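You operate a simulated robot arm through the tools that you are given. There is no shell and no other tool.

You are at the controls of a simulated two-armed robot. One attempt, no reset.

## Task
Pick up the orange tag marked "drained" from the top of the long steel shelf with one hand, pass it to the other hand and put it on the slotted plate on the cooling rack.

Only the result counts: the job must be done as asked and must still hold three seconds after the hand-in. Knocking over, shifting, dropping, spilling or breaking anything else fails it.

## Robot
Two 7-joint arms with four-finger grippers on one trunk, on a base that moves. Base frame: it is fixed to the floor where the robot stands at the start and does not move with it; the origin is under the middle of the robot, x ahead of it, y to its left, z up; the surface under the hand at the start is at about z = 620. Lengths are in mm, angles in rad, forces in N, time in s.
The left shoulder is at the start at [40, 181, 1130], the right one opposite. With the tool pointing down near the work surface each hand reaches from about 100 to 800 mm from the robot's upright axis, wherever it stands, measured 20 degrees to its own side. Places, roughly: slotted plate on the cooling rack [600, 3500, 800]. Payload 3.67 kg a hand.
Tool frame (each hand has its own): the origin (TCP) lies between the finger pads and is the grasp point; the fingertips stand 28 mm ahead of it; z points along the fingers, y is the line along which they close. The gripper opens to 112 mm; its body begins 73 mm behind the TCP.
Orientation is told as [roll, pitch, yaw] about the base's x, y, z axes, in that order, counted from this pose: with the fingers straight down and closing along the base's y, the tool's x points along the base's -x, its y along +y and its z along -z.

## Interface
- The arms move only by the tool play_rows. It takes "left_commands", "right_commands" or both (then of equal length, played together; a hand with none holds still); each is a list of rows, each an object of numbers (a shift or turn left out is 0, a gripper value left out holds the last): "tx", "ty", "tz": the shift along the base's x, y, z in mm; "ax", "ay", "az": the turn, a rotation vector about the base's x, y, z in rad; "jaw": the finger opening in mm, from 0 to 112. In form: [{"tx": .., "ty": .., "tz": .., "ax": .., "ay": .., "az": .., "jaw": ..}, ...]. A call has 1 to 20 rows; each row is the pose to reach, as a shift and turn from the pose commanded when the call began. A row lasts 0.2 s, in which the tool goes at most 50 mm and 0.15 rad; a call with a longer step from one row to the next is refused whole, and so is a gripper value outside its range. Where a pose cannot be reached the arm comes as near as it can. A force on the tool above 40 N (or 10 N above the force at the start of the call, whichever is more), or a blocked arm, ends the call early, and 0.2 s more pass. The fingers move at their own pace (about 72.4 mm/s each) and stop on an object; they squeeze with about 25 N. The grip force told is the motor's: it shows also when the fingers shut on nothing. Time passes only in rows, and 0.2 s behind the last, so rows that repeat a pose let the fingers close. The reply holds the time, the measured pose of the TCP, the force on the tool along the base axes, the opening and the grip force, in the units named above and with some noise, with the torque about the TCP (base axes, N m) and any sound that the robot's microphone picked up.
- Cameras (640 x 400 px; columns grow to the right, rows downward): "scene" is now at [95.7, 9.5, 1333.3]; the picture's right is [0.10, -0.99, 0.00], its down [-0.79, -0.08, -0.60] and it looks along [0.60, 0.06, -0.80] (base axes); focal length 269 px, centre (320, 200). "left" rides on the left gripper at [60, 18, -104] in its tool frame; the picture's right is [-0.29, 0.96, 0.00], its down [-0.80, -0.24, -0.55] and it looks along [-0.53, -0.16, 0.83] (tool axes); focal length 234 px, centre (320, 200). "right" rides on the right gripper at [60, -18, -104] in its tool frame; the picture's right is [0.29, 0.96, 0.00], its down [-0.80, 0.24, -0.55] and it looks along [-0.53, 0.16, 0.83] (tool axes); focal length 234 px, centre (320, 200). There is no depth. A picture from a camera that has moved, and an enlarged one, comes with that camera's place and axes in the base frame and with its lens.
- capture(camera): a new picture of that camera. It takes no simulated time.
- lift_body(by): moves the trunk up (or, below 0, down) by that many mm; the arms and the scene camera ride with it, the base frame stays. It gives what a move gives, with no picture.
- base_move(legs): drives the robot by 1 to 6 legs, each [ahead, left, turn to the left] in mm, mm and rad, along the robot's own axes; the way and the turn of a leg run together, so that a leg with both is an arc; at most 1500 mm and 3.142 rad a leg. The arms and the cameras ride along, it lands a little off, and it stops where it bumps. It gives what a move gives.
- pan_tilt(pan, tilt): turns the head with the scene camera to pan (to the left, within 1.501 rad either way) and tilt (down, from -0.506 to 1.204), counted from straight ahead of the robot. It gives what a move gives.
- close_up(camera, box): a new picture of the part [left, top, right, bottom] of that camera's present view, enlarged. It takes no simulated time.
- sign_off(): hands the job in; it is judged then, once.

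Nothing tells you exact positions but the pictures and the camera data. Unless the task says otherwise, let go and move clear before handing in.

The tools are called after "Call:" by a JSON object that holds its "op" and its "data". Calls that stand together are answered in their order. play_rows: Moves the arms, as the interface text tells. Its arguments: {"type":"object","properties":{"left_commands":{"type":"array","items":{"type":"object","properties":{"tx":{"type":"number"},"ty":{"type":"number"},"tz":{"type":"number"},"ax":{"type":"number"},"ay":{"type":"number"},"az":{"type":"number"},"jaw":{"type":"number"}}}},"right_commands":{"type":"array","items":{"type":"object","properties":{"tx":{"type":"number"},"ty":{"type":"number"},"tz":{"type":"number"},"ax":{"type":"number"},"ay":{"type":"number"},"az":{"type":"number"},"jaw":{"type":"number"}}}}},"required":[]} The other tools are called the same way: lift_body (by) moves the trunk up or down; base_move (legs) drives the base; pan_tilt (pan, tilt) turns the head that bears the scene camera; capture (camera) takes a picture; close_up (camera, box) takes an enlarged picture of a part of a camera's view; sign_off () hands the job in.

At the start:

```text
clock: 0.0
left_ee_pos: [466.9, 193.7, 882.7]
left_ee_rot: [0.0, 0.0, 0.001]
left_ft_force: [0.0, 0.0, -0.2]
left_moment: [-0.03, 0.0, -0.01]
left_grip_width: 112.2
left_finger_force: 0.0
right_ee_pos: [536.3, -232.2, 937.1]
right_ee_rot: [0.001, 0.001, 0.001]
right_ft_force: [0.5, 0.6, 0.5]
right_moment: [-0.01, -0.04, -0.02]
right_grip_width: 112.5
right_finger_force: 0.0
trunk travel left (down, up): [-250.0, 264.0]
robot x, y, heading: [0.1, 1.8, 0.0]
head pan, tilt (commanded): [0.105, 0.922]
```

scene: 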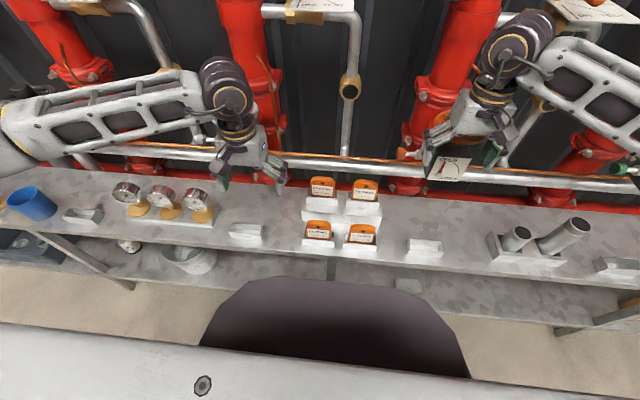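
right: 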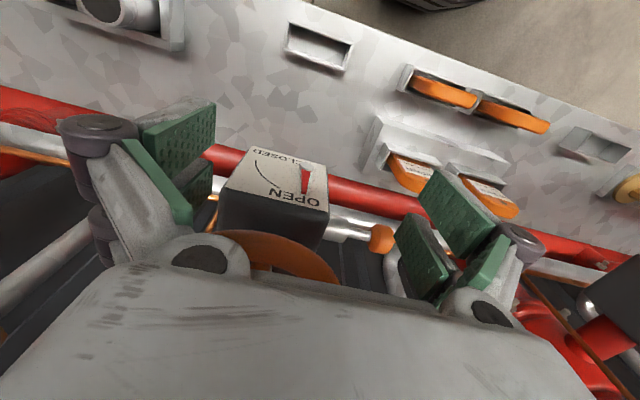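
left: 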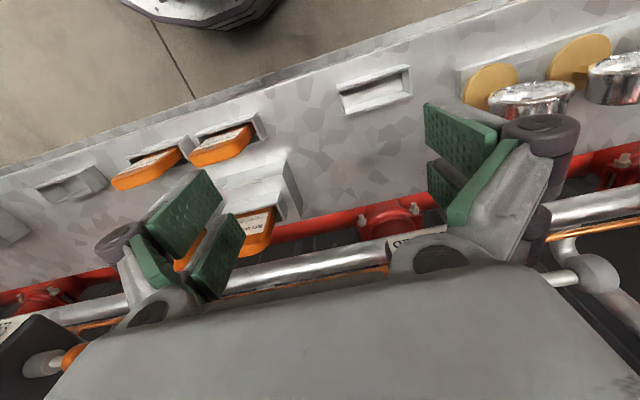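

I see a steel shelf with four orange tags in front of the robot, in a two-tier holder. I'll look closer to read the labels.

Call:
{"op": "close_up", "data": {"camera": "scene", "box": [280, 160, 400, 260]}}

Call:
{"op": "close_up", "data": {"camera": "right", "box": [360, 50, 560, 230]}}

Call:
{"op": "close_up", "data": {"camera": "left", "box": [90, 90, 310, 280]}}

```text
4.00 times, centred on (340, 210) of scene
camera zoom: at [95.7, 9.5, 1333.3], right [0.1, -0.99, 0.0], down [-0.79, -0.08, -0.6], along [0.6, 0.06, -0.8], focal length 1077 px, centre (240, 160)
```

zoom: 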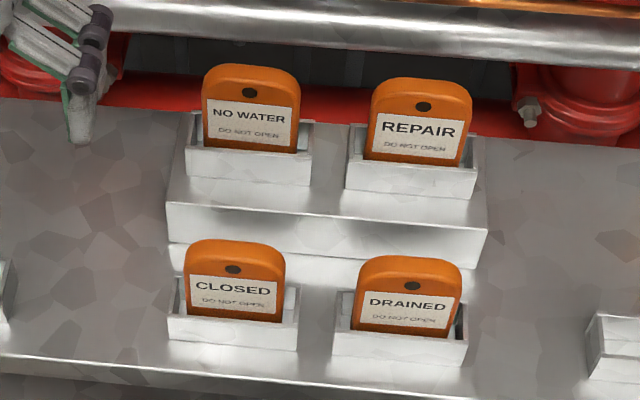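

```text
2.22 times, centred on (460, 140) of right
camera zoom: at [476.1, -251.7, 1041.2], right [-0.29, 0.96, 0.0], down [0.8, 0.24, 0.55], along [0.53, 0.16, -0.83], focal length 520 px, centre (9, 333)
```

zoom: 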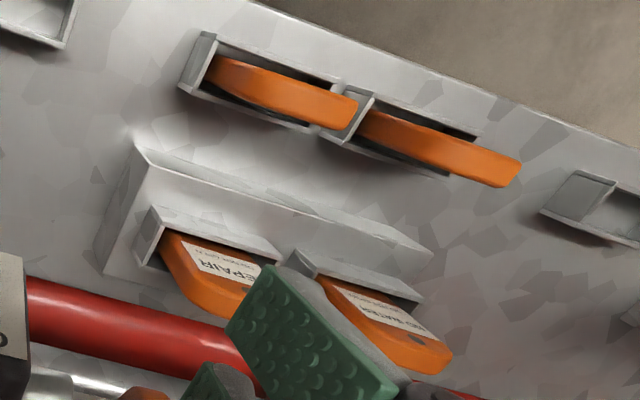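

```text
2.11 times, centred on (200, 185) of left
camera zoom: at [407.6, 212.9, 985.2], right [0.29, 0.96, 0.0], down [0.8, -0.24, 0.55], along [0.53, -0.16, -0.83], focal length 493 px, centre (573, 232)
```

zoom: 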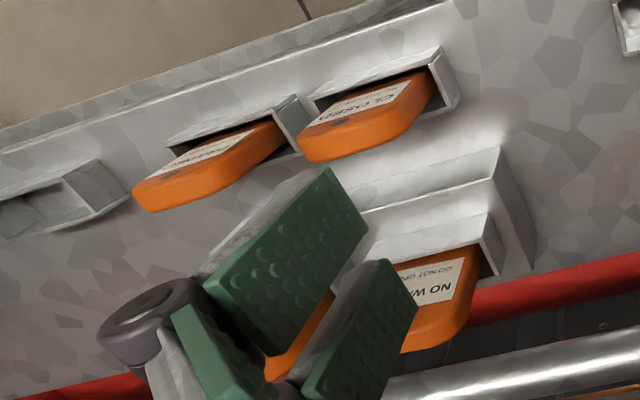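

The "DRAINED" tag is the front-right one, standing in a small tray at about [495, -68, 690] (its top). Next I look toward the cooling rack to the left.

Call:
{"op": "pan_tilt", "data": {"pan": 1.5, "tilt": 0.2}}

Call:
{"op": "capture", "data": {"camera": "scene"}}

```text
clock: 1.5
left_ee_pos: [469.0, 193.9, 880.7]
left_ee_rot: [-0.001, 0.002, 0.003]
left_ft_force: [0.4, 0.9, 0.5]
left_moment: [-0.02, 0.01, -0.02]
left_grip_width: 112.2
left_finger_force: 0.1
right_ee_pos: [536.4, -233.5, 936.5]
right_ee_rot: [-0.001, 0.0, -0.001]
right_ft_force: [-0.2, 0.7, 0.2]
right_moment: [-0.02, 0.0, -0.01]
right_grip_width: 112.4
right_finger_force: 0.1
trunk travel left (down, up): [-250.0, 264.0]
robot x, y, heading: [2.0, -1.9, 0.001]
head pan, tilt (commanded): [1.499, 0.201]
```

```text
taken
camera scene: at [28.5, 94.6, 1396.5], right [1.0, -0.07, 0.0], down [-0.01, -0.2, -0.98], along [0.07, 0.98, -0.2], focal length 269 px, centre (320, 200)
```

scene: 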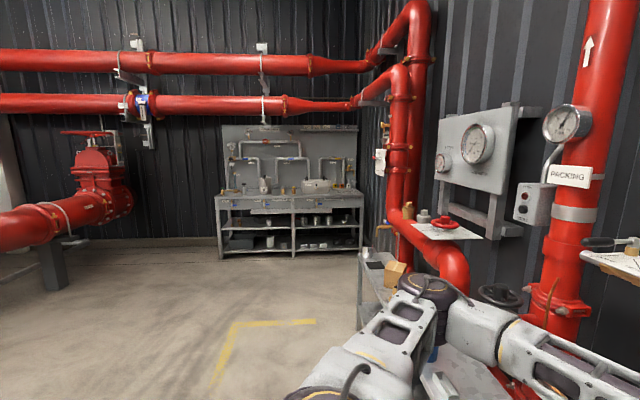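

The far bench at the left seems to be the cooling rack region (projected pixel ~ (345,192)). I zoom in there.

Call:
{"op": "close_up", "data": {"camera": "scene", "box": [205, 120, 385, 265]}}

Call:
{"op": "close_up", "data": {"camera": "scene", "box": [290, 165, 370, 215]}}

```text
2.76 times, centred on (295, 192) of scene
camera zoom: at [28.5, 94.6, 1396.5], right [1.0, -0.07, 0.0], down [-0.01, -0.2, -0.98], along [0.07, 0.98, -0.2], focal length 742 px, centre (389, 221)
```

zoom: 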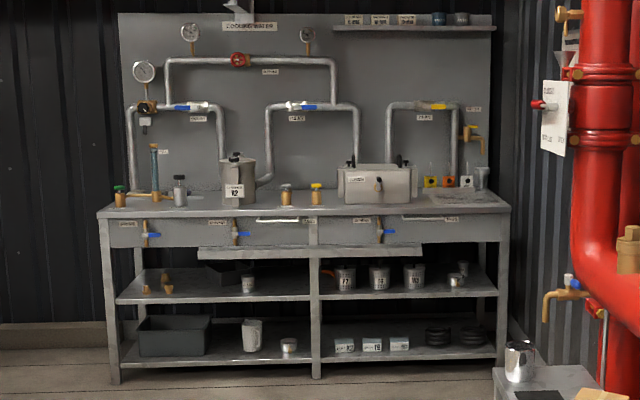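

```text
8.00 times, centred on (330, 190) of scene
camera zoom: at [28.5, 94.6, 1396.5], right [1.0, -0.07, 0.0], down [-0.01, -0.2, -0.98], along [0.07, 0.98, -0.2], focal length 2153 px, centre (240, 280)
```

zoom: 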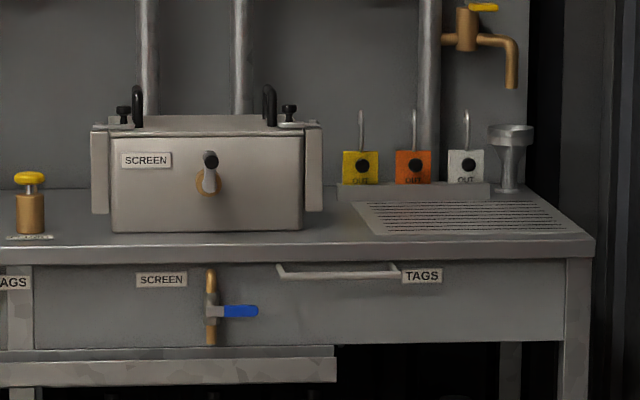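

The slotted plate is the flat grille on the right end of the far bench top. Now I turn the head back and look at the grippers and the tag in detail.

Call:
{"op": "pan_tilt", "data": {"pan": 0.0, "tilt": 0.85}}

Call:
{"op": "capture", "data": {"camera": "scene"}}

Call:
{"op": "close_up", "data": {"camera": "scene", "box": [400, 20, 560, 120]}}

Call:
{"op": "close_up", "data": {"camera": "right", "box": [0, 80, 320, 280]}}

```text
clock: 3.1
left_ee_pos: [468.3, 194.1, 882.6]
left_ee_rot: [0.001, -0.002, -0.001]
left_ft_force: [0.0, 0.3, 0.3]
left_moment: [0.03, 0.05, -0.02]
left_grip_width: 112.0
left_finger_force: 0.1
right_ee_pos: [536.3, -233.0, 936.9]
right_ee_rot: [0.001, 0.0, 0.001]
right_ft_force: [-0.1, -0.4, 0.1]
right_moment: [0.03, 0.05, 0.0]
right_grip_width: 112.0
right_finger_force: 0.0
trunk travel left (down, up): [-250.0, 264.0]
robot x, y, heading: [0.4, 3.6, 0.001]
head pan, tilt (commanded): [0.0, 0.85]
```

```text
taken
camera scene: at [100.0, 1.8, 1338.8], right [0.0, -1.0, 0.0], down [-0.75, 0.0, -0.66], along [0.66, 0.0, -0.75], focal length 269 px, centre (320, 200)
```

scene: 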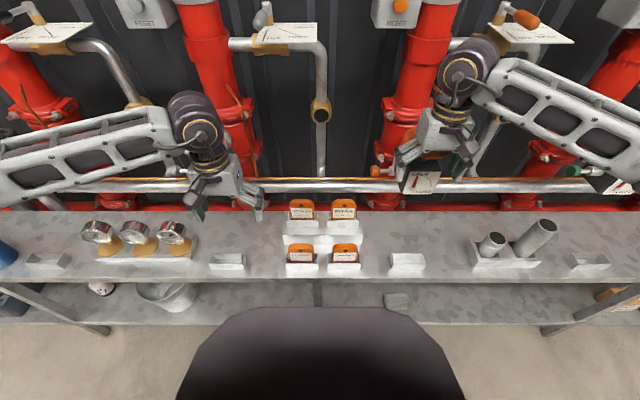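

```text
4.00 times, centred on (480, 70) of scene
camera zoom: at [100.0, 1.8, 1338.8], right [0.0, -1.0, 0.0], down [-0.75, 0.0, -0.66], along [0.66, 0.0, -0.75], focal length 1077 px, centre (-320, 720)
```

zoom: 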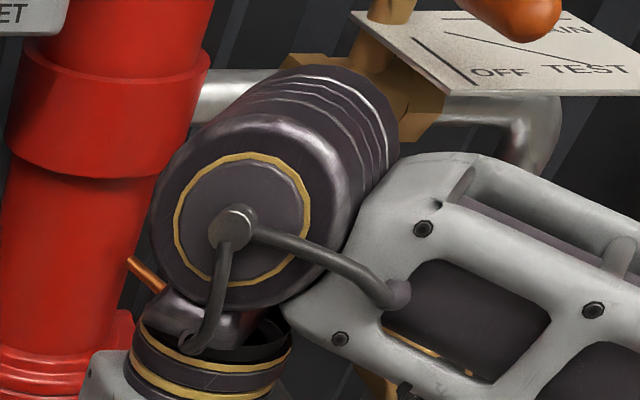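

```text
2.00 times, centred on (160, 180) of right
camera zoom: at [476.1, -251.7, 1041.2], right [-0.29, 0.96, 0.0], down [0.8, 0.24, 0.55], along [0.53, 0.16, -0.83], focal length 468 px, centre (640, 240)
```

zoom: 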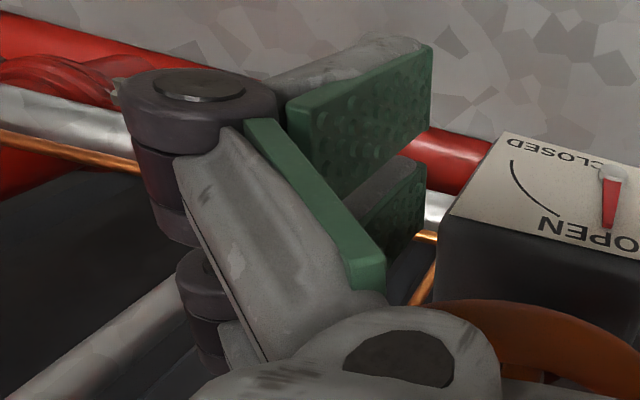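

I zoom on the tag from the present head pose to measure its lean and size.

Call:
{"op": "close_up", "data": {"camera": "scene", "box": [275, 190, 375, 285]}}

Call:
{"op": "close_up", "data": {"camera": "left", "box": [90, 110, 250, 210]}}

Call:
{"op": "close_up", "data": {"camera": "right", "box": [380, 40, 560, 150]}}

```text
4.21 times, centred on (325, 238) of scene
camera zoom: at [100.0, 1.8, 1338.8], right [0.0, -1.0, 0.0], down [-0.75, 0.0, -0.66], along [0.66, 0.0, -0.75], focal length 1133 px, centre (299, 42)
```

zoom: 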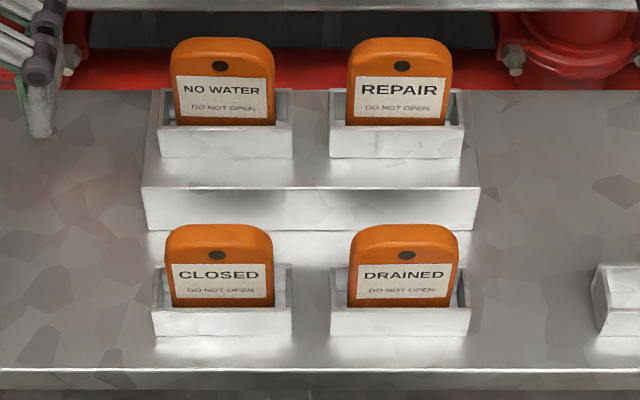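

```text
4.00 times, centred on (170, 160) of left
camera zoom: at [407.6, 212.9, 985.1], right [0.29, 0.96, 0.0], down [0.8, -0.24, 0.55], along [0.53, -0.16, -0.83], focal length 937 px, centre (920, 360)
```

zoom: 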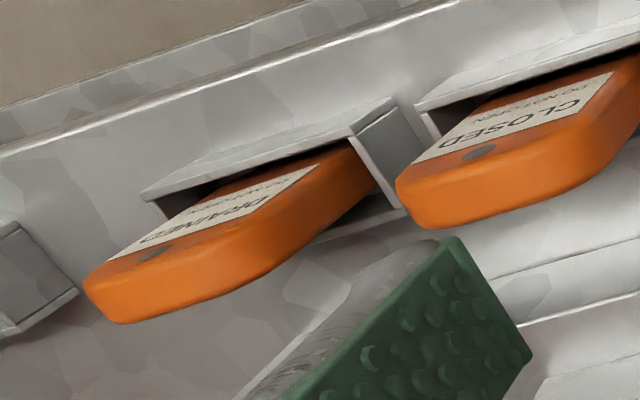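

```text
3.56 times, centred on (470, 95) of right
camera zoom: at [476.1, -251.7, 1041.2], right [-0.29, 0.96, 0.0], down [0.8, 0.24, 0.55], along [0.53, 0.16, -0.83], focal length 833 px, centre (-213, 573)
```

zoom: 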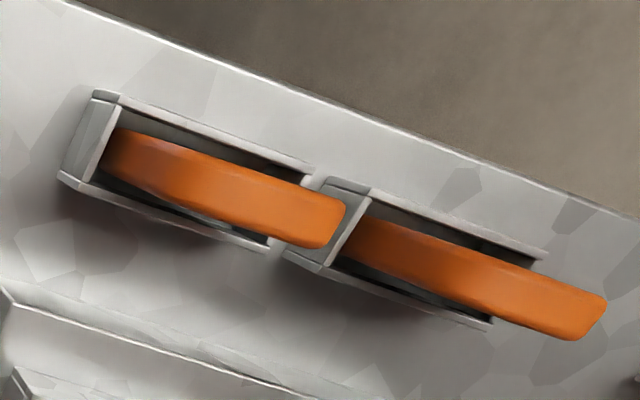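

I zoom further to measure the tag's exact edges.

Call:
{"op": "close_up", "data": {"camera": "scene", "box": [324, 238, 364, 274]}}

Call:
{"op": "close_up", "data": {"camera": "right", "box": [394, 58, 494, 118]}}

Call:
{"op": "close_up", "data": {"camera": "left", "box": [105, 130, 195, 195]}}

```text
11.11 times, centred on (344, 256) of scene
camera zoom: at [100.0, 1.8, 1338.8], right [0.0, -1.0, 0.0], down [-0.75, 0.0, -0.66], along [0.66, 0.0, -0.75], focal length 2991 px, centre (53, -422)
```

zoom: 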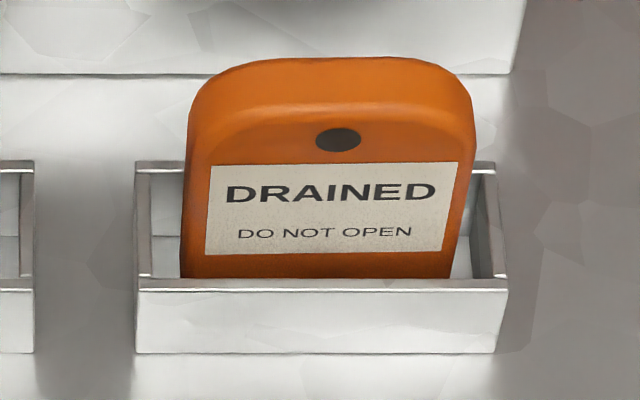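

```text
6.40 times, centred on (444, 88) of right
camera zoom: at [476.1, -251.7, 1041.2], right [-0.29, 0.96, 0.0], down [0.8, 0.24, 0.55], along [0.53, 0.16, -0.83], focal length 1499 px, centre (-474, 917)
```

zoom: 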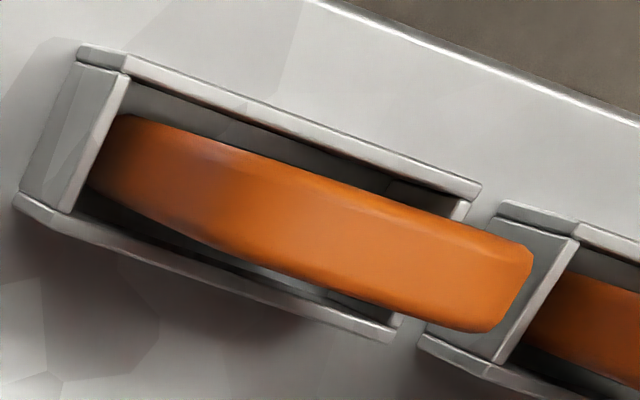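

```text
6.15 times, centred on (150, 162) of left
camera zoom: at [407.6, 212.9, 985.1], right [0.29, 0.96, 0.0], down [0.8, -0.24, 0.55], along [0.53, -0.16, -0.83], focal length 1441 px, centre (1366, 431)
```

zoom: 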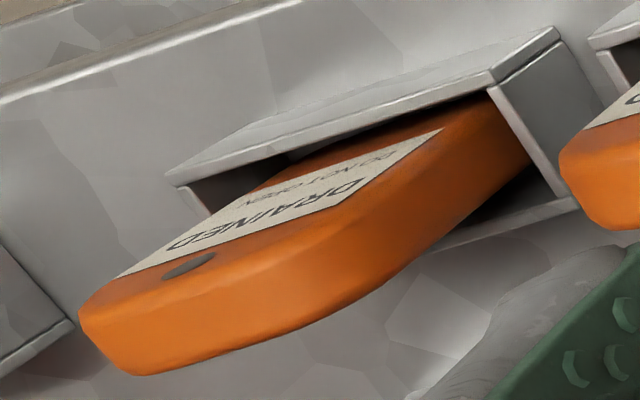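

The tag is about 68 wide x 96 tall x 17 thick, at x≈471–488, y≈-64, top z≈721, in a tray with rim z≈655. I'll let the left hand pick it (the right hand will place at the rack), so I first pull the right hand aside and bring the left over the tag turned 90°.

Call:
{"op": "play_rows", "data": {"right_commands": [{"tx": -40, "ty": -20}, {"tx": -80, "ty": -40}, {"tx": -120, "ty": -60}, {"tx": -150, "ty": -80}, {"tx": -180, "ty": -100}]}}

Call:
{"op": "play_rows", "data": {"left_commands": [{"tx": 1, "ty": -21, "az": -0.131, "jaw": 70}, {"tx": 2, "ty": -43, "az": -0.262}, {"tx": 3, "ty": -64, "az": -0.393}, {"tx": 4, "ty": -86, "az": -0.524}, {"tx": 5, "ty": -107, "az": -0.654}, {"tx": 6, "ty": -129, "az": -0.785}, {"tx": 7, "ty": -150, "az": -0.916}, {"tx": 8, "ty": -172, "az": -1.047}, {"tx": 9, "ty": -193, "az": -1.178}, {"tx": 10, "ty": -215, "az": -1.309}, {"tx": 11, "ty": -236, "az": -1.44}, {"tx": 11.5, "ty": -258, "az": -1.5708}, {"tx": 11.5, "ty": -258, "az": -1.5708}]}}

Call:
{"op": "capture", "data": {"camera": "left"}}

Call:
{"op": "capture", "data": {"camera": "scene"}}

```text
clock: 4.3
left_ee_pos: [467.7, 194.5, 883.0]
left_ee_rot: [0.0, -0.003, 0.001]
left_ft_force: [0.4, 0.3, 0.4]
left_moment: [0.04, -0.01, -0.02]
left_grip_width: 111.9
left_finger_force: 0.2
right_ee_pos: [354.5, -334.0, 937.7]
right_ee_rot: [-0.001, 0.001, 0.003]
right_ft_force: [0.5, 0.0, 0.4]
right_moment: [-0.01, -0.03, 0.01]
right_grip_width: 111.8
right_finger_force: 0.1
trunk travel left (down, up): [-250.0, 264.0]
robot x, y, heading: [-1.4, -1.2, -0.0]
head pan, tilt (commanded): [0.0, 0.85]
```

```text
clock: 7.1
left_ee_pos: [469.4, -34.7, 875.9]
left_ee_rot: [0.13, -0.069, -1.381]
left_ft_force: [3.5, 0.2, 5.2]
left_moment: [0.01, 0.3, -0.05]
left_grip_width: 70.0
left_finger_force: 0.1
left hand out of reach, approached as far as the arm can: row 10, 11, 12, 13
right_ee_pos: [355.2, -334.4, 936.5]
right_ee_rot: [0.001, -0.001, 0.0]
right_ft_force: [-0.8, 0.9, -0.6]
right_moment: [0.01, 0.02, 0.02]
right_grip_width: 111.9
right_finger_force: 0.0
trunk travel left (down, up): [-250.0, 264.0]
robot x, y, heading: [0.9, -0.3, -0.007]
head pan, tilt (commanded): [0.0, 0.85]
```

```text
taken
camera left: at [460.0, 33.7, 976.6], right [0.99, -0.09, 0.14], down [-0.16, -0.8, 0.57], along [0.06, -0.59, -0.81], focal length 234 px, centre (320, 200)
```

left: 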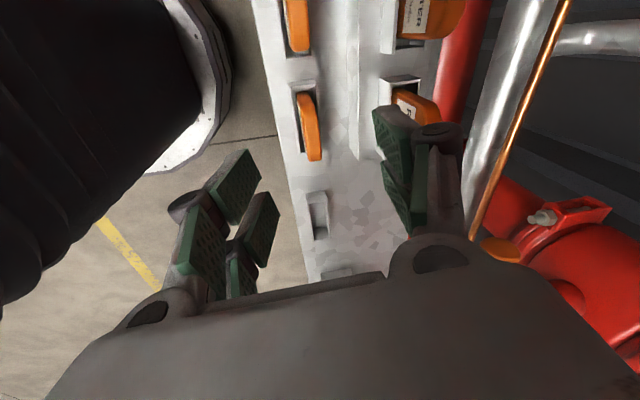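

```text
taken
camera scene: at [98.9, 0.3, 1338.9], right [0.0, -1.0, 0.0], down [-0.75, 0.0, -0.66], along [0.66, 0.0, -0.75], focal length 269 px, centre (320, 200)
```

scene: 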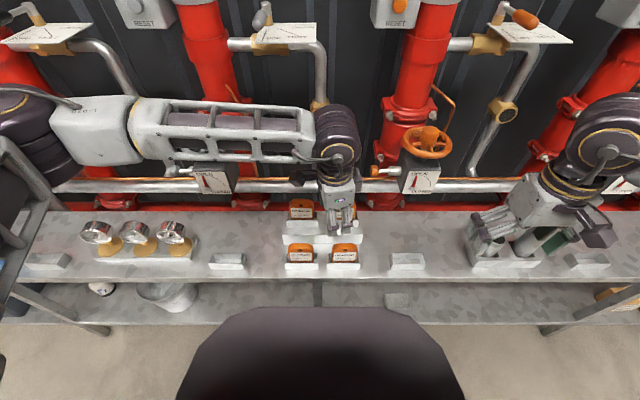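

The left arm ran to a joint limit with this wrist direction. I'll reverse and try the opposite turn.

Call:
{"op": "play_rows", "data": {"left_commands": [{"ty": 22, "az": 0.131}, {"ty": 43, "az": 0.262}, {"ty": 64, "az": 0.393}, {"ty": 86, "az": 0.524}, {"ty": 107, "az": 0.654}, {"ty": 129, "az": 0.785}, {"ty": 150, "az": 0.916}, {"ty": 172, "az": 1.047}, {"ty": 193, "az": 1.178}, {"ty": 215, "az": 1.309}, {"ty": 236, "az": 1.44}, {"ty": 258, "az": 1.5708}]}}

Call:
{"op": "play_rows", "data": {"left_commands": [{"az": 0.131}, {"az": 0.262}, {"az": 0.393}, {"az": 0.524}, {"az": 0.654}, {"az": 0.785}, {"az": 0.916}, {"az": 1.047}, {"az": 1.178}, {"az": 1.309}, {"az": 1.44}, {"az": 1.5708}, {"az": 1.5708}]}}

```text
clock: 9.7
left_ee_pos: [470.0, 226.1, 876.4]
left_ee_rot: [0.136, -0.069, 0.19]
left_ft_force: [-0.3, 0.4, -0.1]
left_moment: [0.01, 0.01, -0.01]
left_grip_width: 69.7
left_finger_force: 0.0
right_ee_pos: [356.0, -332.9, 937.2]
right_ee_rot: [-0.001, 0.0, 0.001]
right_ft_force: [-0.1, 0.7, -0.7]
right_moment: [-0.02, -0.03, 0.0]
right_grip_width: 112.0
right_finger_force: 0.0
trunk travel left (down, up): [-250.0, 264.0]
robot x, y, heading: [-1.5, 2.3, -0.004]
head pan, tilt (commanded): [0.0, 0.85]
```

```text
clock: 12.5
left_ee_pos: [470.3, 224.7, 876.1]
left_ee_rot: [0.137, -0.066, 1.76]
left_ft_force: [-0.1, -0.7, -0.1]
left_moment: [0.01, -0.01, 0.03]
left_grip_width: 70.0
left_finger_force: 0.0
right_ee_pos: [355.8, -334.1, 936.7]
right_ee_rot: [0.001, 0.001, 0.0]
right_ft_force: [0.2, 0.9, 0.2]
right_moment: [0.02, 0.01, -0.02]
right_grip_width: 111.6
right_finger_force: 0.1
trunk travel left (down, up): [-250.0, 264.0]
robot x, y, heading: [1.7, -0.9, -0.0]
head pan, tilt (commanded): [0.0, 0.85]
```

The opposite turn works (yaw +1.76 reached). I level the hand to yaw +90° and carry it over the tag.

Call:
{"op": "play_rows", "data": {"left_commands": [{"tx": 1, "ty": -40, "tz": 1, "ax": -0.009, "ay": -0.024, "az": -0.031}, {"tx": 3, "ty": -80, "tz": 1, "ax": -0.018, "ay": -0.048, "az": -0.063}, {"tx": 4, "ty": -120, "tz": 2, "ax": -0.027, "ay": -0.072, "az": -0.095}, {"tx": 6, "ty": -160, "tz": 3, "ax": -0.036, "ay": -0.096, "az": -0.126}, {"tx": 7, "ty": -200, "tz": 4, "ax": -0.045, "ay": -0.12, "az": -0.158}, {"tx": 8, "ty": -240, "tz": 4, "ax": -0.053, "ay": -0.143, "az": -0.189}, {"tx": 9.5, "ty": -289, "tz": 4, "ax": -0.053, "ay": -0.143, "az": -0.189}, {"tx": 9.5, "ty": -289, "tz": 4, "ax": -0.053, "ay": -0.143, "az": -0.189}]}}

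Call:
{"op": "capture", "data": {"camera": "left"}}

Call:
{"op": "capture", "data": {"camera": "scene"}}

```text
clock: 14.3
left_ee_pos: [480.6, -62.4, 880.9]
left_ee_rot: [-0.001, -0.001, 1.576]
left_ft_force: [0.1, 0.6, 1.0]
left_moment: [-0.04, 0.01, -0.05]
left_grip_width: 70.0
left_finger_force: 0.1
right_ee_pos: [356.1, -331.9, 937.2]
right_ee_rot: [-0.002, 0.0, 0.0]
right_ft_force: [0.3, 0.1, -0.2]
right_moment: [-0.01, -0.05, 0.0]
right_grip_width: 112.2
right_finger_force: 0.0
trunk travel left (down, up): [-250.0, 264.0]
robot x, y, heading: [1.0, -1.0, -0.003]
head pan, tilt (commanded): [0.0, 0.85]
```

```text
taken
camera left: at [461.9, -122.3, 984.0], right [-0.96, 0.28, 0.0], down [0.24, 0.8, 0.56], along [0.16, 0.53, -0.83], focal length 234 px, centre (320, 200)
```

left: 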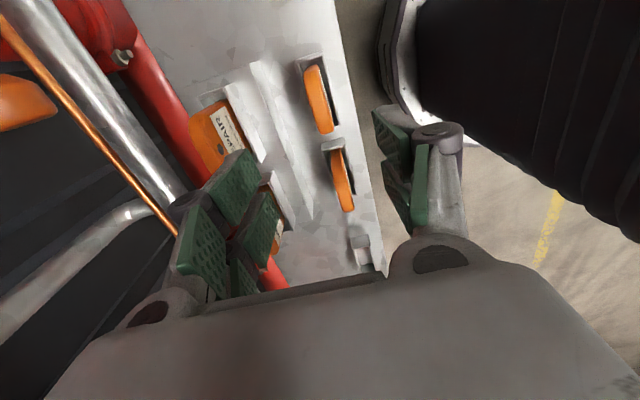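

```text
taken
camera scene: at [99.7, 3.1, 1338.8], right [0.0, -1.0, 0.0], down [-0.75, 0.0, -0.66], along [0.66, 0.0, -0.75], focal length 269 px, centre (320, 200)
```

scene: 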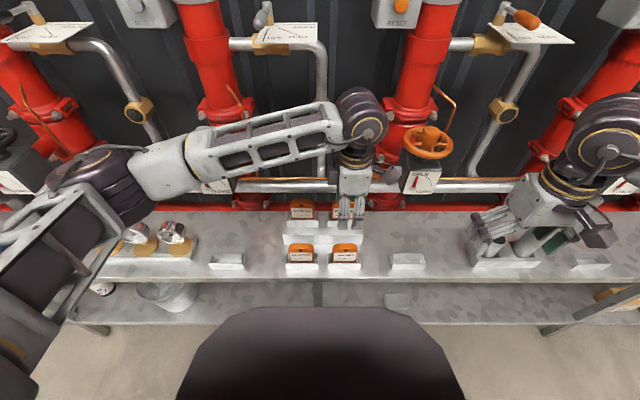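

I check the alignment over the tag with the left wrist camera.

Call:
{"op": "close_up", "data": {"camera": "left", "box": [260, 40, 380, 220]}}

Call:
{"op": "close_up", "data": {"camera": "left", "box": [285, 50, 349, 140]}}

```text
2.22 times, centred on (320, 130) of left
camera zoom: at [461.9, -122.3, 984.0], right [-0.96, 0.28, 0.0], down [0.24, 0.8, 0.56], along [0.16, 0.53, -0.83], focal length 520 px, centre (320, 356)
```

zoom: 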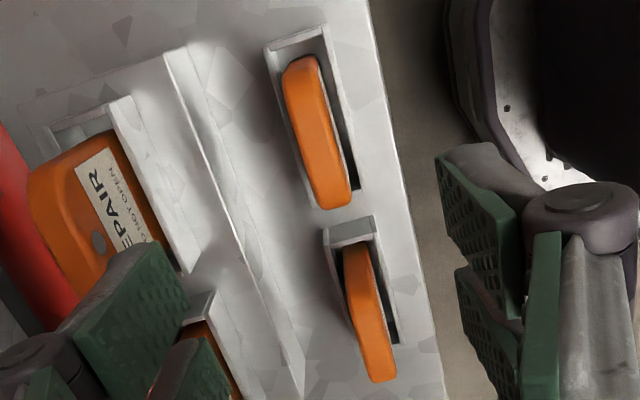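

```text
4.44 times, centred on (317, 95) of left
camera zoom: at [461.9, -122.3, 984.0], right [-0.96, 0.28, 0.0], down [0.24, 0.8, 0.56], along [0.16, 0.53, -0.83], focal length 1041 px, centre (333, 667)
```

zoom: 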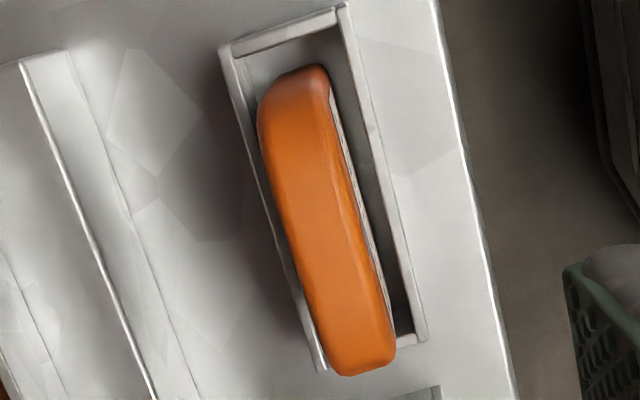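

The hand is centred within 2 mm. I descend to just above the tag first and check.

Call:
{"op": "play_rows", "data": {"left_commands": [{"tx": -2, "ty": -1.6, "tz": -35, "jaw": 60}, {"tx": -2, "ty": -1.6, "tz": -70}, {"tx": -2, "ty": -1.6, "tz": -105}, {"tx": -2, "ty": -1.6, "tz": -135}, {"tx": -2, "ty": -1.6, "tz": -135}]}}

Call:
{"op": "capture", "data": {"camera": "left"}}

Call:
{"op": "close_up", "data": {"camera": "scene", "box": [275, 170, 415, 290]}}

```text
clock: 15.5
left_ee_pos: [477.0, -64.6, 744.7]
left_ee_rot: [-0.001, 0.0, 1.574]
left_ft_force: [-0.3, -0.8, -0.5]
left_moment: [-0.03, -0.03, -0.02]
left_grip_width: 60.2
left_finger_force: 0.1
right_ee_pos: [356.1, -332.7, 937.7]
right_ee_rot: [-0.002, -0.001, -0.001]
right_ft_force: [0.0, 0.6, 0.8]
right_moment: [0.0, 0.02, 0.04]
right_grip_width: 111.8
right_finger_force: 0.0
trunk travel left (down, up): [-250.0, 264.0]
robot x, y, heading: [0.7, 1.6, -0.004]
head pan, tilt (commanded): [0.0, 0.85]
```

```text
taken
camera left: at [459.6, -124.5, 848.4], right [-0.96, 0.29, 0.0], down [0.24, 0.8, 0.56], along [0.16, 0.53, -0.83], focal length 234 px, centre (320, 200)
```

left: 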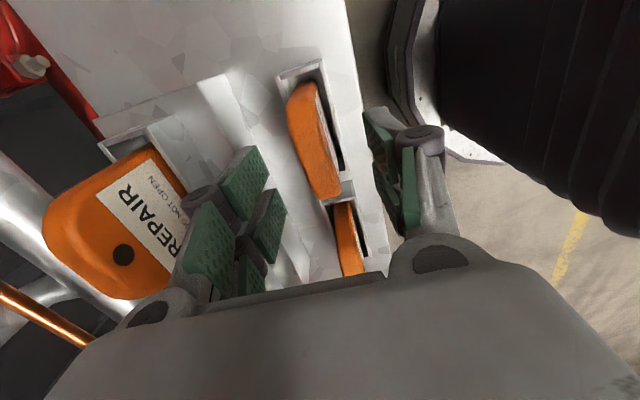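

```text
3.33 times, centred on (345, 230) of scene
camera zoom: at [99.7, 1.4, 1338.9], right [0.0, -1.0, 0.0], down [-0.75, 0.0, -0.66], along [0.66, 0.0, -0.75], focal length 897 px, centre (237, 100)
```

zoom: 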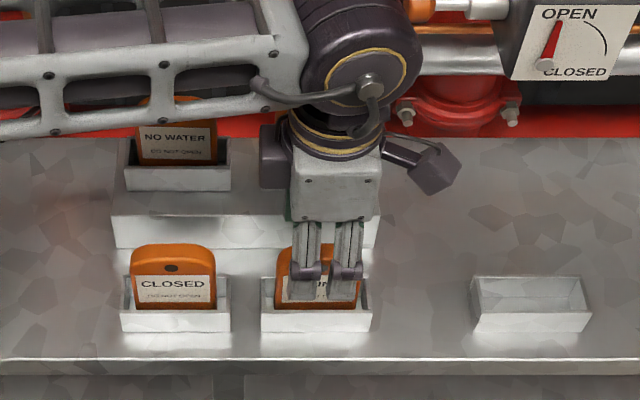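

Fingers straddle the tag correctly. Down another 36 mm, then close.

Call:
{"op": "play_rows", "data": {"left_commands": [{"tx": 1, "tz": -18}, {"tx": 1, "tz": -36}, {"tx": 1, "tz": -36}]}}

Call:
{"op": "capture", "data": {"camera": "left"}}

```text
clock: 16.3
left_ee_pos: [480.1, -64.6, 709.4]
left_ee_rot: [-0.002, -0.001, 1.572]
left_ft_force: [-0.9, -0.5, -0.2]
left_moment: [0.0, -0.03, -0.03]
left_grip_width: 59.8
left_finger_force: 0.1
right_ee_pos: [355.8, -332.4, 936.4]
right_ee_rot: [-0.001, 0.0, 0.001]
right_ft_force: [-0.5, 0.3, -0.9]
right_moment: [0.02, -0.03, 0.0]
right_grip_width: 112.0
right_finger_force: 0.0
trunk travel left (down, up): [-250.0, 264.0]
robot x, y, heading: [-0.7, -2.4, 0.0]
head pan, tilt (commanded): [0.0, 0.85]
```

```text
taken
camera left: at [460.9, -124.6, 812.3], right [-0.96, 0.29, 0.0], down [0.24, 0.8, 0.56], along [0.16, 0.53, -0.83], focal length 234 px, centre (320, 200)
```

left: 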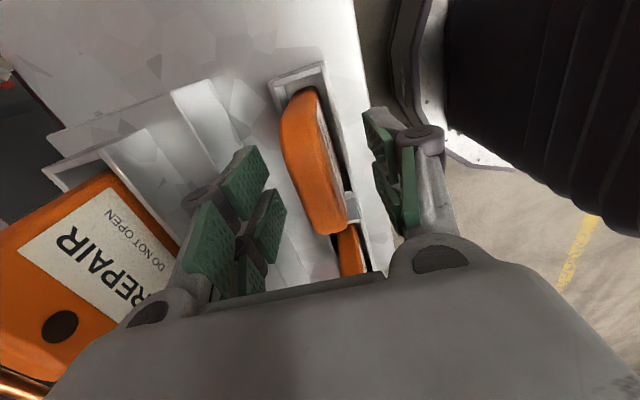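

Tag is between the pads. I close the fingers.

Call:
{"op": "play_rows", "data": {"left_commands": [{"jaw": 30}, {"jaw": 10}, {"jaw": 5}, {"jaw": 5}, {"jaw": 5}]}}

Call:
{"op": "capture", "data": {"camera": "left"}}

Call:
{"op": "close_up", "data": {"camera": "scene", "box": [275, 170, 415, 290]}}

```text
clock: 17.5
left_ee_pos: [479.4, -65.1, 709.6]
left_ee_rot: [-0.002, -0.001, 1.574]
left_ft_force: [0.6, 0.0, -0.2]
left_moment: [0.0, -0.03, -0.03]
left_grip_width: 17.7
left_finger_force: 24.7
right_ee_pos: [356.1, -332.7, 937.1]
right_ee_rot: [0.0, 0.0, 0.0]
right_ft_force: [0.2, -1.3, 1.6]
right_moment: [-0.05, 0.02, 0.01]
right_grip_width: 111.8
right_finger_force: 0.1
trunk travel left (down, up): [-250.0, 264.0]
robot x, y, heading: [-3.1, -1.5, 0.004]
head pan, tilt (commanded): [0.0, 0.85]
```

```text
taken
camera left: at [461.1, -124.7, 812.5], right [-0.96, 0.29, 0.0], down [0.24, 0.8, 0.56], along [0.16, 0.53, -0.83], focal length 234 px, centre (320, 200)
```

left: 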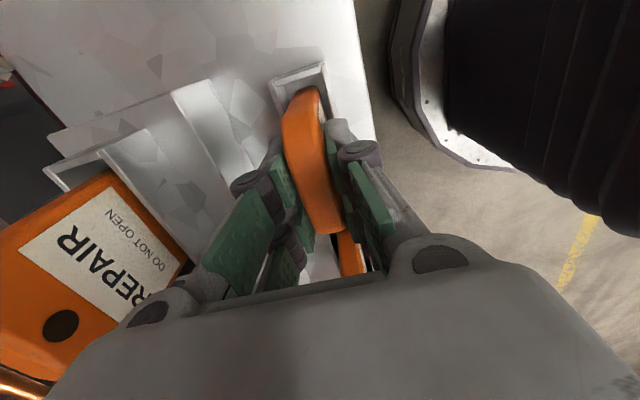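

```text
3.33 times, centred on (345, 230) of scene
camera zoom: at [99.9, 1.5, 1338.8], right [0.0, -1.0, 0.0], down [-0.75, 0.0, -0.66], along [0.66, 0.0, -0.75], focal length 897 px, centre (237, 100)
```

zoom: 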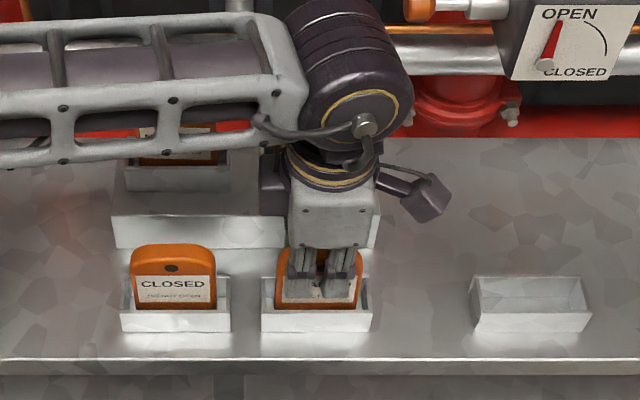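

Gripped at 17.7 mm. I lift straight up.

Call:
{"op": "play_rows", "data": {"left_commands": [{"tz": 10}, {"tz": 25}, {"tz": 45}, {"tz": 75}, {"tz": 110}, {"tz": 150}, {"tz": 190}, {"tz": 190}]}}

Call:
{"op": "capture", "data": {"camera": "left"}}

Call:
{"op": "capture", "data": {"camera": "scene"}}

```text
clock: 19.3
left_ee_pos: [480.1, -64.7, 899.6]
left_ee_rot: [-0.003, -0.001, 1.574]
left_ft_force: [-0.6, -0.7, -0.5]
left_moment: [-0.02, 0.0, 0.0]
left_grip_width: 17.7
left_finger_force: 24.9
right_ee_pos: [356.4, -333.8, 936.2]
right_ee_rot: [0.0, 0.0, 0.0]
right_ft_force: [1.1, 0.2, 0.0]
right_moment: [0.01, 0.03, -0.01]
right_grip_width: 112.1
right_finger_force: 0.0
trunk travel left (down, up): [-250.0, 264.0]
robot x, y, heading: [-3.3, 1.3, 0.006]
head pan, tilt (commanded): [0.0, 0.85]
```

```text
taken
camera left: at [461.3, -124.5, 1002.9], right [-0.96, 0.29, 0.0], down [0.24, 0.8, 0.56], along [0.16, 0.53, -0.83], focal length 234 px, centre (320, 200)
```

left: 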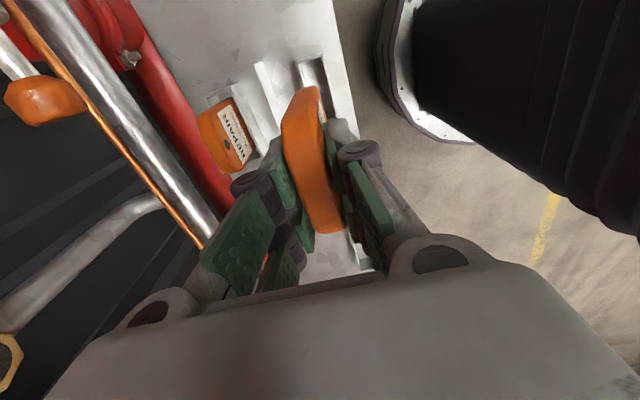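

```text
taken
camera scene: at [100.3, 1.6, 1338.7], right [0.0, -1.0, 0.0], down [-0.75, 0.0, -0.66], along [0.66, 0.0, -0.75], focal length 269 px, centre (320, 200)
```

scene: 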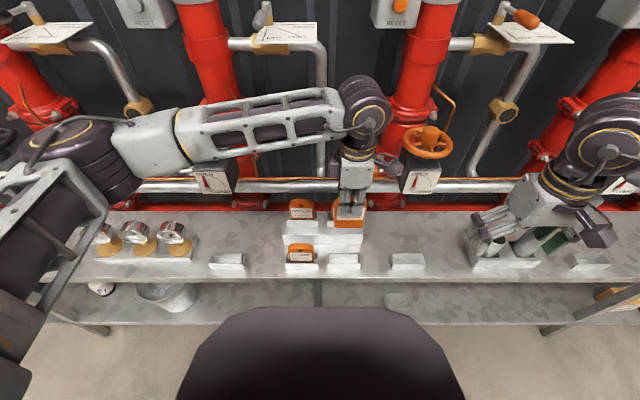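

The tag is out of the tray. Now I pull the left hand back and roll it so the tag points to the right, horizontally, in front of the robot for the handover.

Call:
{"op": "play_rows", "data": {"left_commands": [{"tx": -20, "ty": 10, "tz": 10}, {"tx": -40, "ty": 20, "tz": 20}, {"tx": -60, "ty": 30, "tz": 30, "ax": -0.131}, {"tx": -80, "ty": 40, "tz": 40, "ax": -0.262}, {"tx": -100, "ty": 50, "tz": 50, "ax": -0.393}, {"tx": -100, "ty": 60, "tz": 60, "ax": -0.524}, {"tx": -100, "ty": 70, "tz": 70, "ax": -0.654}, {"tx": -100, "ty": 80, "tz": 80, "ax": -0.785}, {"tx": -100, "ty": 90, "tz": 90, "ax": -0.916}, {"tx": -100, "ty": 100, "tz": 100, "ax": -1.047}, {"tx": -100, "ty": 110, "tz": 100, "ax": -1.178}, {"tx": -100, "ty": 120, "tz": 100, "ax": -1.309}, {"tx": -100, "ty": 125, "tz": 100, "ax": -1.44}, {"tx": -100, "ty": 125, "tz": 100, "ax": -1.5708}, {"tx": -100, "ty": 125, "tz": 100, "ax": -1.5708}]}}

Call:
{"op": "capture", "data": {"camera": "scene"}}

```text
clock: 22.5
left_ee_pos: [378.7, 60.4, 999.5]
left_ee_rot: [1.168, 1.568, 2.741]
left_ft_force: [-0.7, -0.6, -1.1]
left_moment: [0.06, -0.06, 0.0]
left_grip_width: 18.0
left_finger_force: 24.4
right_ee_pos: [356.3, -333.1, 936.2]
right_ee_rot: [0.0, 0.001, 0.0]
right_ft_force: [0.9, 0.7, 0.7]
right_moment: [-0.02, 0.02, 0.01]
right_grip_width: 112.4
right_finger_force: 0.1
trunk travel left (down, up): [-250.0, 264.0]
robot x, y, heading: [-0.1, -2.5, -0.001]
head pan, tilt (commanded): [0.0, 0.85]
```

```text
taken
camera scene: at [99.9, 1.6, 1338.8], right [0.0, -1.0, 0.0], down [-0.75, 0.0, -0.66], along [0.66, 0.0, -0.75], focal length 269 px, centre (320, 200)
```

scene: 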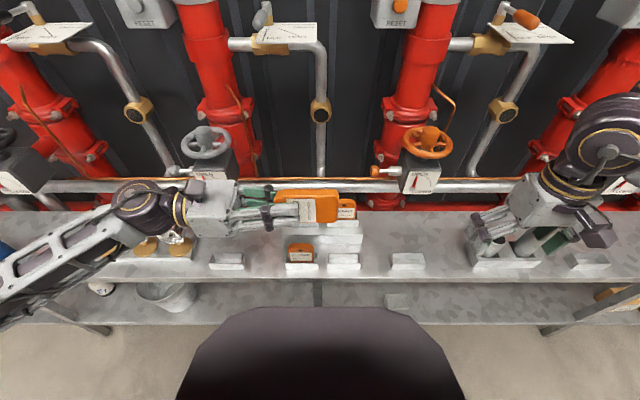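

The left hand holds the tag pointing right. Now I bring the right hand: yaw -90°, then roll +90°, to a pre-handover pose facing the tag's free end.

Call:
{"op": "play_rows", "data": {"right_commands": [{"tz": 10, "az": -0.131, "jaw": 60}, {"tz": 20, "az": -0.262}, {"tz": 30, "az": -0.393}, {"tz": 40, "az": -0.524}, {"tz": 50, "az": -0.654}, {"tz": 63, "az": -0.785}, {"tz": 63, "az": -0.916}, {"tz": 63, "az": -1.047}, {"tz": 63, "az": -1.178}, {"tz": 63, "az": -1.309}, {"tz": 63, "az": -1.44}, {"tz": 63, "az": -1.5708}, {"tz": 63, "az": -1.5708}]}}

Call:
{"op": "play_rows", "data": {"right_commands": [{"tx": 2, "ty": 13, "ax": 0.131}, {"tx": 4, "ty": 26, "ax": 0.262}, {"tx": 6, "ty": 39, "ax": 0.393}, {"tx": 8, "ty": 52, "ax": 0.524}, {"tx": 10, "ty": 65, "ax": 0.654}, {"tx": 12, "ty": 78, "ax": 0.785}, {"tx": 14, "ty": 91, "ax": 0.916}, {"tx": 16, "ty": 104, "ax": 1.047}, {"tx": 18, "ty": 117, "ax": 1.178}, {"tx": 20, "ty": 130, "ax": 1.309}, {"tx": 22, "ty": 143, "ax": 1.44}, {"tx": 23, "ty": 156, "ax": 1.5708}, {"tx": 23, "ty": 169, "ax": 1.5708}, {"tx": 23, "ty": 183, "ax": 1.5708}, {"tx": 23, "ty": 183, "ax": 1.5708}]}}

Call:
{"op": "capture", "data": {"camera": "scene"}}

Call:
{"op": "capture", "data": {"camera": "right"}}

Call:
{"op": "capture", "data": {"camera": "left"}}

```text
clock: 25.3
left_ee_pos: [378.9, 59.7, 999.9]
left_ee_rot: [0.912, 1.567, 2.488]
left_ft_force: [0.0, 0.4, -1.7]
left_moment: [0.0, 0.01, 0.01]
left_grip_width: 17.4
left_finger_force: 25.1
right_ee_pos: [356.1, -334.2, 999.4]
right_ee_rot: [-0.001, -0.001, -1.572]
right_ft_force: [0.3, -1.2, 0.4]
right_moment: [0.01, 0.03, -0.01]
right_grip_width: 60.1
right_finger_force: 0.2
trunk travel left (down, up): [-250.0, 264.0]
robot x, y, heading: [-4.0, 2.5, 0.001]
head pan, tilt (commanded): [0.0, 0.85]
```

```text
clock: 28.5
left_ee_pos: [378.7, 60.8, 998.8]
left_ee_rot: [0.871, 1.567, 2.444]
left_ft_force: [0.9, -0.3, -0.6]
left_moment: [0.06, -0.01, 0.03]
left_grip_width: 17.6
left_finger_force: 24.9
right_ee_pos: [378.7, -150.8, 1000.4]
right_ee_rot: [-2.749, 1.571, 1.963]
right_ft_force: [1.0, 0.2, 0.1]
right_moment: [0.02, -0.01, -0.02]
right_grip_width: 59.8
right_finger_force: 0.0
trunk travel left (down, up): [-250.0, 264.0]
robot x, y, heading: [-3.5, 1.8, -0.0]
head pan, tilt (commanded): [0.0, 0.85]
```

```text
taken
camera scene: at [99.7, 1.6, 1338.8], right [0.0, -1.0, 0.0], down [-0.75, 0.0, -0.66], along [0.66, 0.0, -0.75], focal length 269 px, centre (320, 200)
```

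scene: 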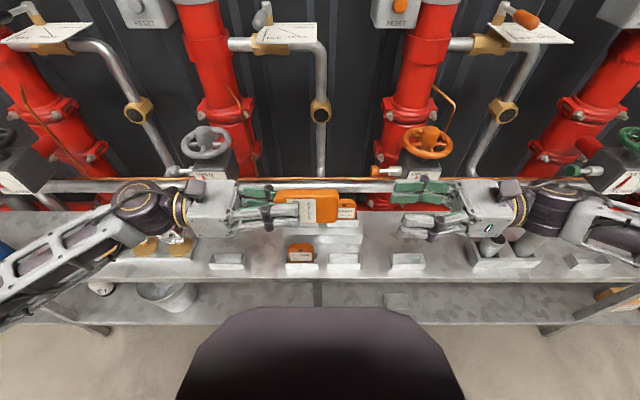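

```text
taken
camera right: at [360.7, -255.0, 1060.5], right [0.96, 0.0, 0.29], down [0.24, -0.55, -0.8], along [0.16, 0.83, -0.53], focal length 234 px, centre (320, 200)
```

right: 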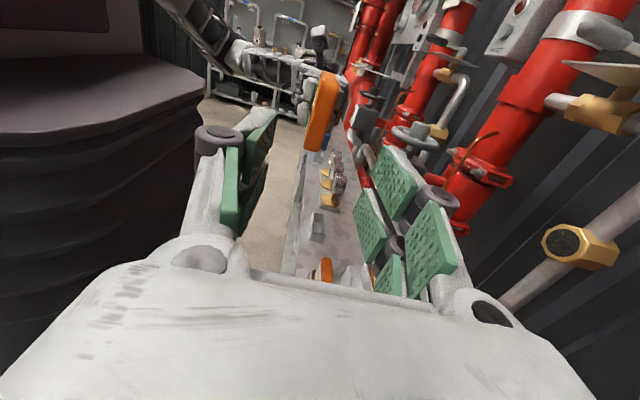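

```text
taken
camera left: at [360.3, 164.7, 1058.7], right [-0.96, 0.0, -0.29], down [0.24, 0.56, -0.8], along [0.16, -0.83, -0.53], focal length 234 px, centre (320, 200)
```

left: 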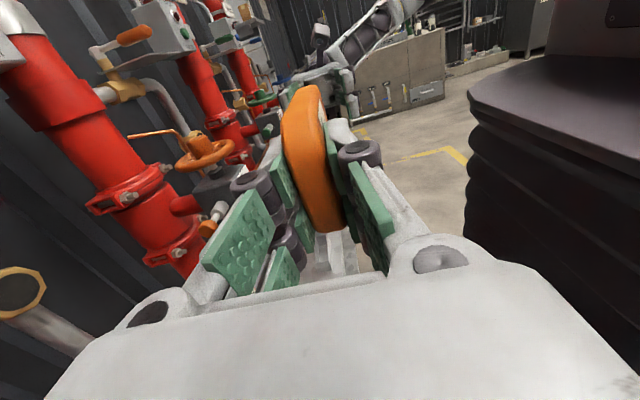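

The hands face each other. I check the alignment with a zoom from the right wrist camera and the scene camera.

Call:
{"op": "close_up", "data": {"camera": "right", "box": [260, 50, 400, 170]}}

Call:
{"op": "close_up", "data": {"camera": "scene", "box": [220, 160, 480, 260]}}

```text
3.33 times, centred on (330, 110) of right
camera zoom: at [360.7, -255.0, 1060.5], right [0.96, 0.0, 0.29], down [0.24, -0.55, -0.8], along [0.16, 0.83, -0.53], focal length 781 px, centre (287, 500)
```

zoom: 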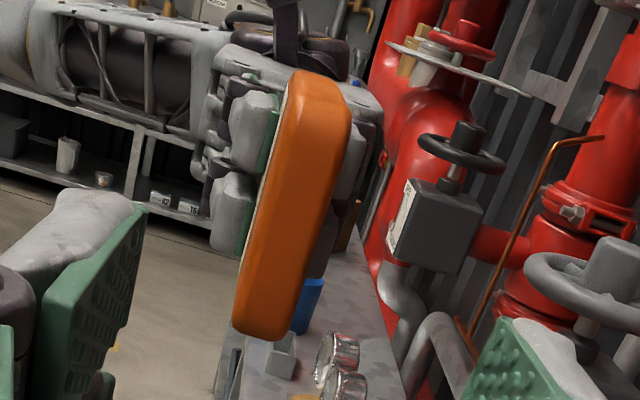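

```text
2.46 times, centred on (350, 210) of scene
camera zoom: at [99.7, 1.6, 1338.8], right [0.0, -1.0, 0.0], down [-0.75, 0.0, -0.66], along [0.66, 0.0, -0.75], focal length 663 px, centre (246, 175)
```

zoom: 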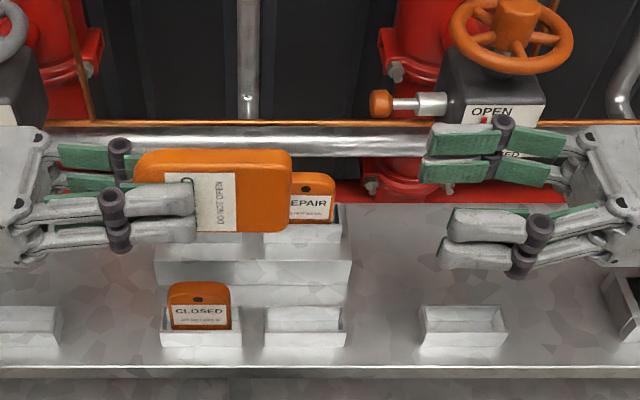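

Alignment is good: tag's free end is at y≈-27 and the left fingertips end at y≈32. I advance the right hand 137 mm and check.

Call:
{"op": "play_rows", "data": {"right_commands": [{"ty": 40}, {"ty": 75}, {"ty": 105}, {"ty": 125}, {"ty": 137}, {"ty": 137}]}}

Call:
{"op": "close_up", "data": {"camera": "scene", "box": [220, 160, 480, 260]}}

Call:
{"op": "capture", "data": {"camera": "right"}}

```text
clock: 29.9
left_ee_pos: [379.4, 59.8, 999.2]
left_ee_rot: [0.884, 1.568, 2.457]
left_ft_force: [-0.9, 0.1, -1.4]
left_moment: [0.05, -0.03, -0.03]
left_grip_width: 17.9
left_finger_force: 24.5
right_ee_pos: [379.3, -12.3, 1000.0]
right_ee_rot: [-2.644, 1.572, 2.069]
right_ft_force: [-0.7, -0.5, -0.6]
right_moment: [0.01, 0.05, -0.01]
right_grip_width: 59.9
right_finger_force: 0.1
trunk travel left (down, up): [-250.0, 264.0]
robot x, y, heading: [-1.3, 1.4, 0.0]
head pan, tilt (commanded): [0.0, 0.85]
```

```text
2.46 times, centred on (350, 210) of scene
camera zoom: at [99.8, 1.6, 1338.8], right [0.0, -1.0, 0.0], down [-0.75, 0.0, -0.66], along [0.66, 0.0, -0.75], focal length 663 px, centre (246, 175)
```

zoom: 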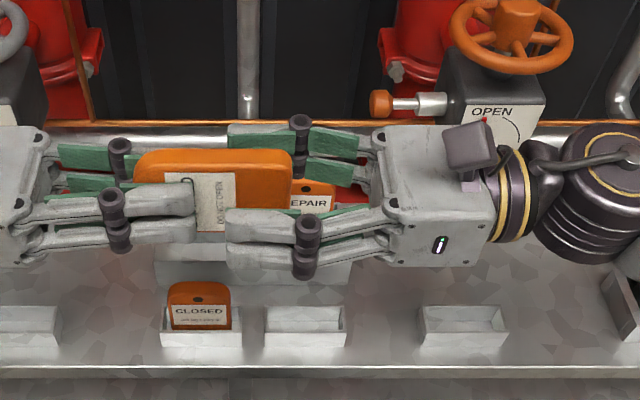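

```text
taken
camera right: at [360.9, -117.2, 1060.1], right [0.96, 0.0, 0.29], down [0.24, -0.55, -0.8], along [0.16, 0.83, -0.53], focal length 234 px, centre (320, 200)
```

right: 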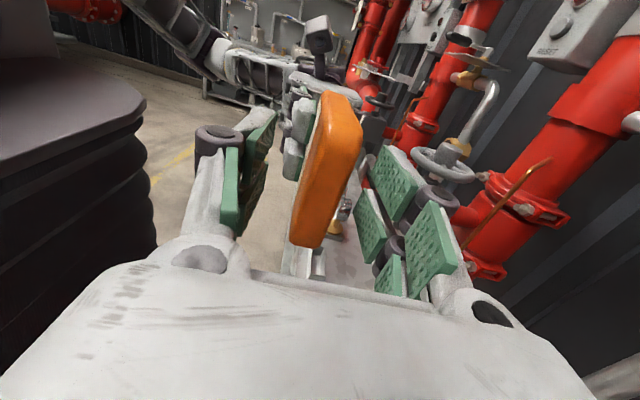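

Right fingers straddle the tag with an ~18 mm gap to the left fingertips. I close the right hand.

Call:
{"op": "play_rows", "data": {"right_commands": [{"jaw": 30}, {"jaw": 10}, {"jaw": 5}, {"jaw": 5}, {"jaw": 5}, {"jaw": 5}]}}

Call:
{"op": "close_up", "data": {"camera": "scene", "box": [220, 160, 480, 260]}}

```text
clock: 31.3
left_ee_pos: [380.5, 61.0, 999.6]
left_ee_rot: [0.92, 1.568, 2.491]
left_ft_force: [1.2, -1.2, -2.0]
left_moment: [0.03, -0.11, 0.01]
left_grip_width: 17.5
left_finger_force: 25.4
right_ee_pos: [380.2, -12.0, 999.4]
right_ee_rot: [-1.929, 1.57, 2.784]
right_ft_force: [-0.7, 2.6, -0.5]
right_moment: [0.02, 0.16, 0.03]
right_grip_width: 17.8
right_finger_force: 25.2
trunk travel left (down, up): [-250.0, 264.0]
robot x, y, heading: [2.2, 0.8, -0.001]
head pan, tilt (commanded): [0.0, 0.85]
```

```text
2.46 times, centred on (350, 210) of scene
camera zoom: at [99.9, 1.7, 1338.8], right [0.0, -1.0, 0.0], down [-0.75, 0.0, -0.66], along [0.66, 0.0, -0.75], focal length 663 px, centre (246, 175)
```

zoom: 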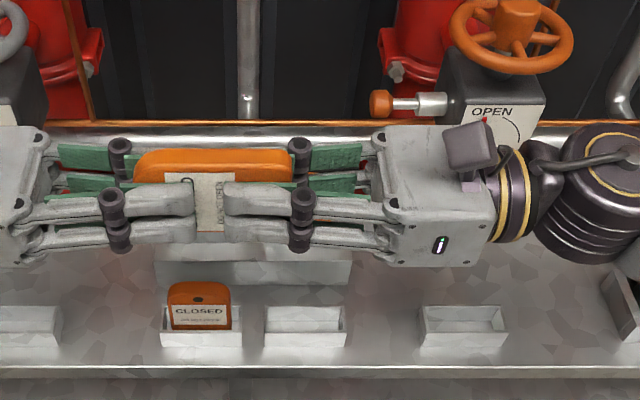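

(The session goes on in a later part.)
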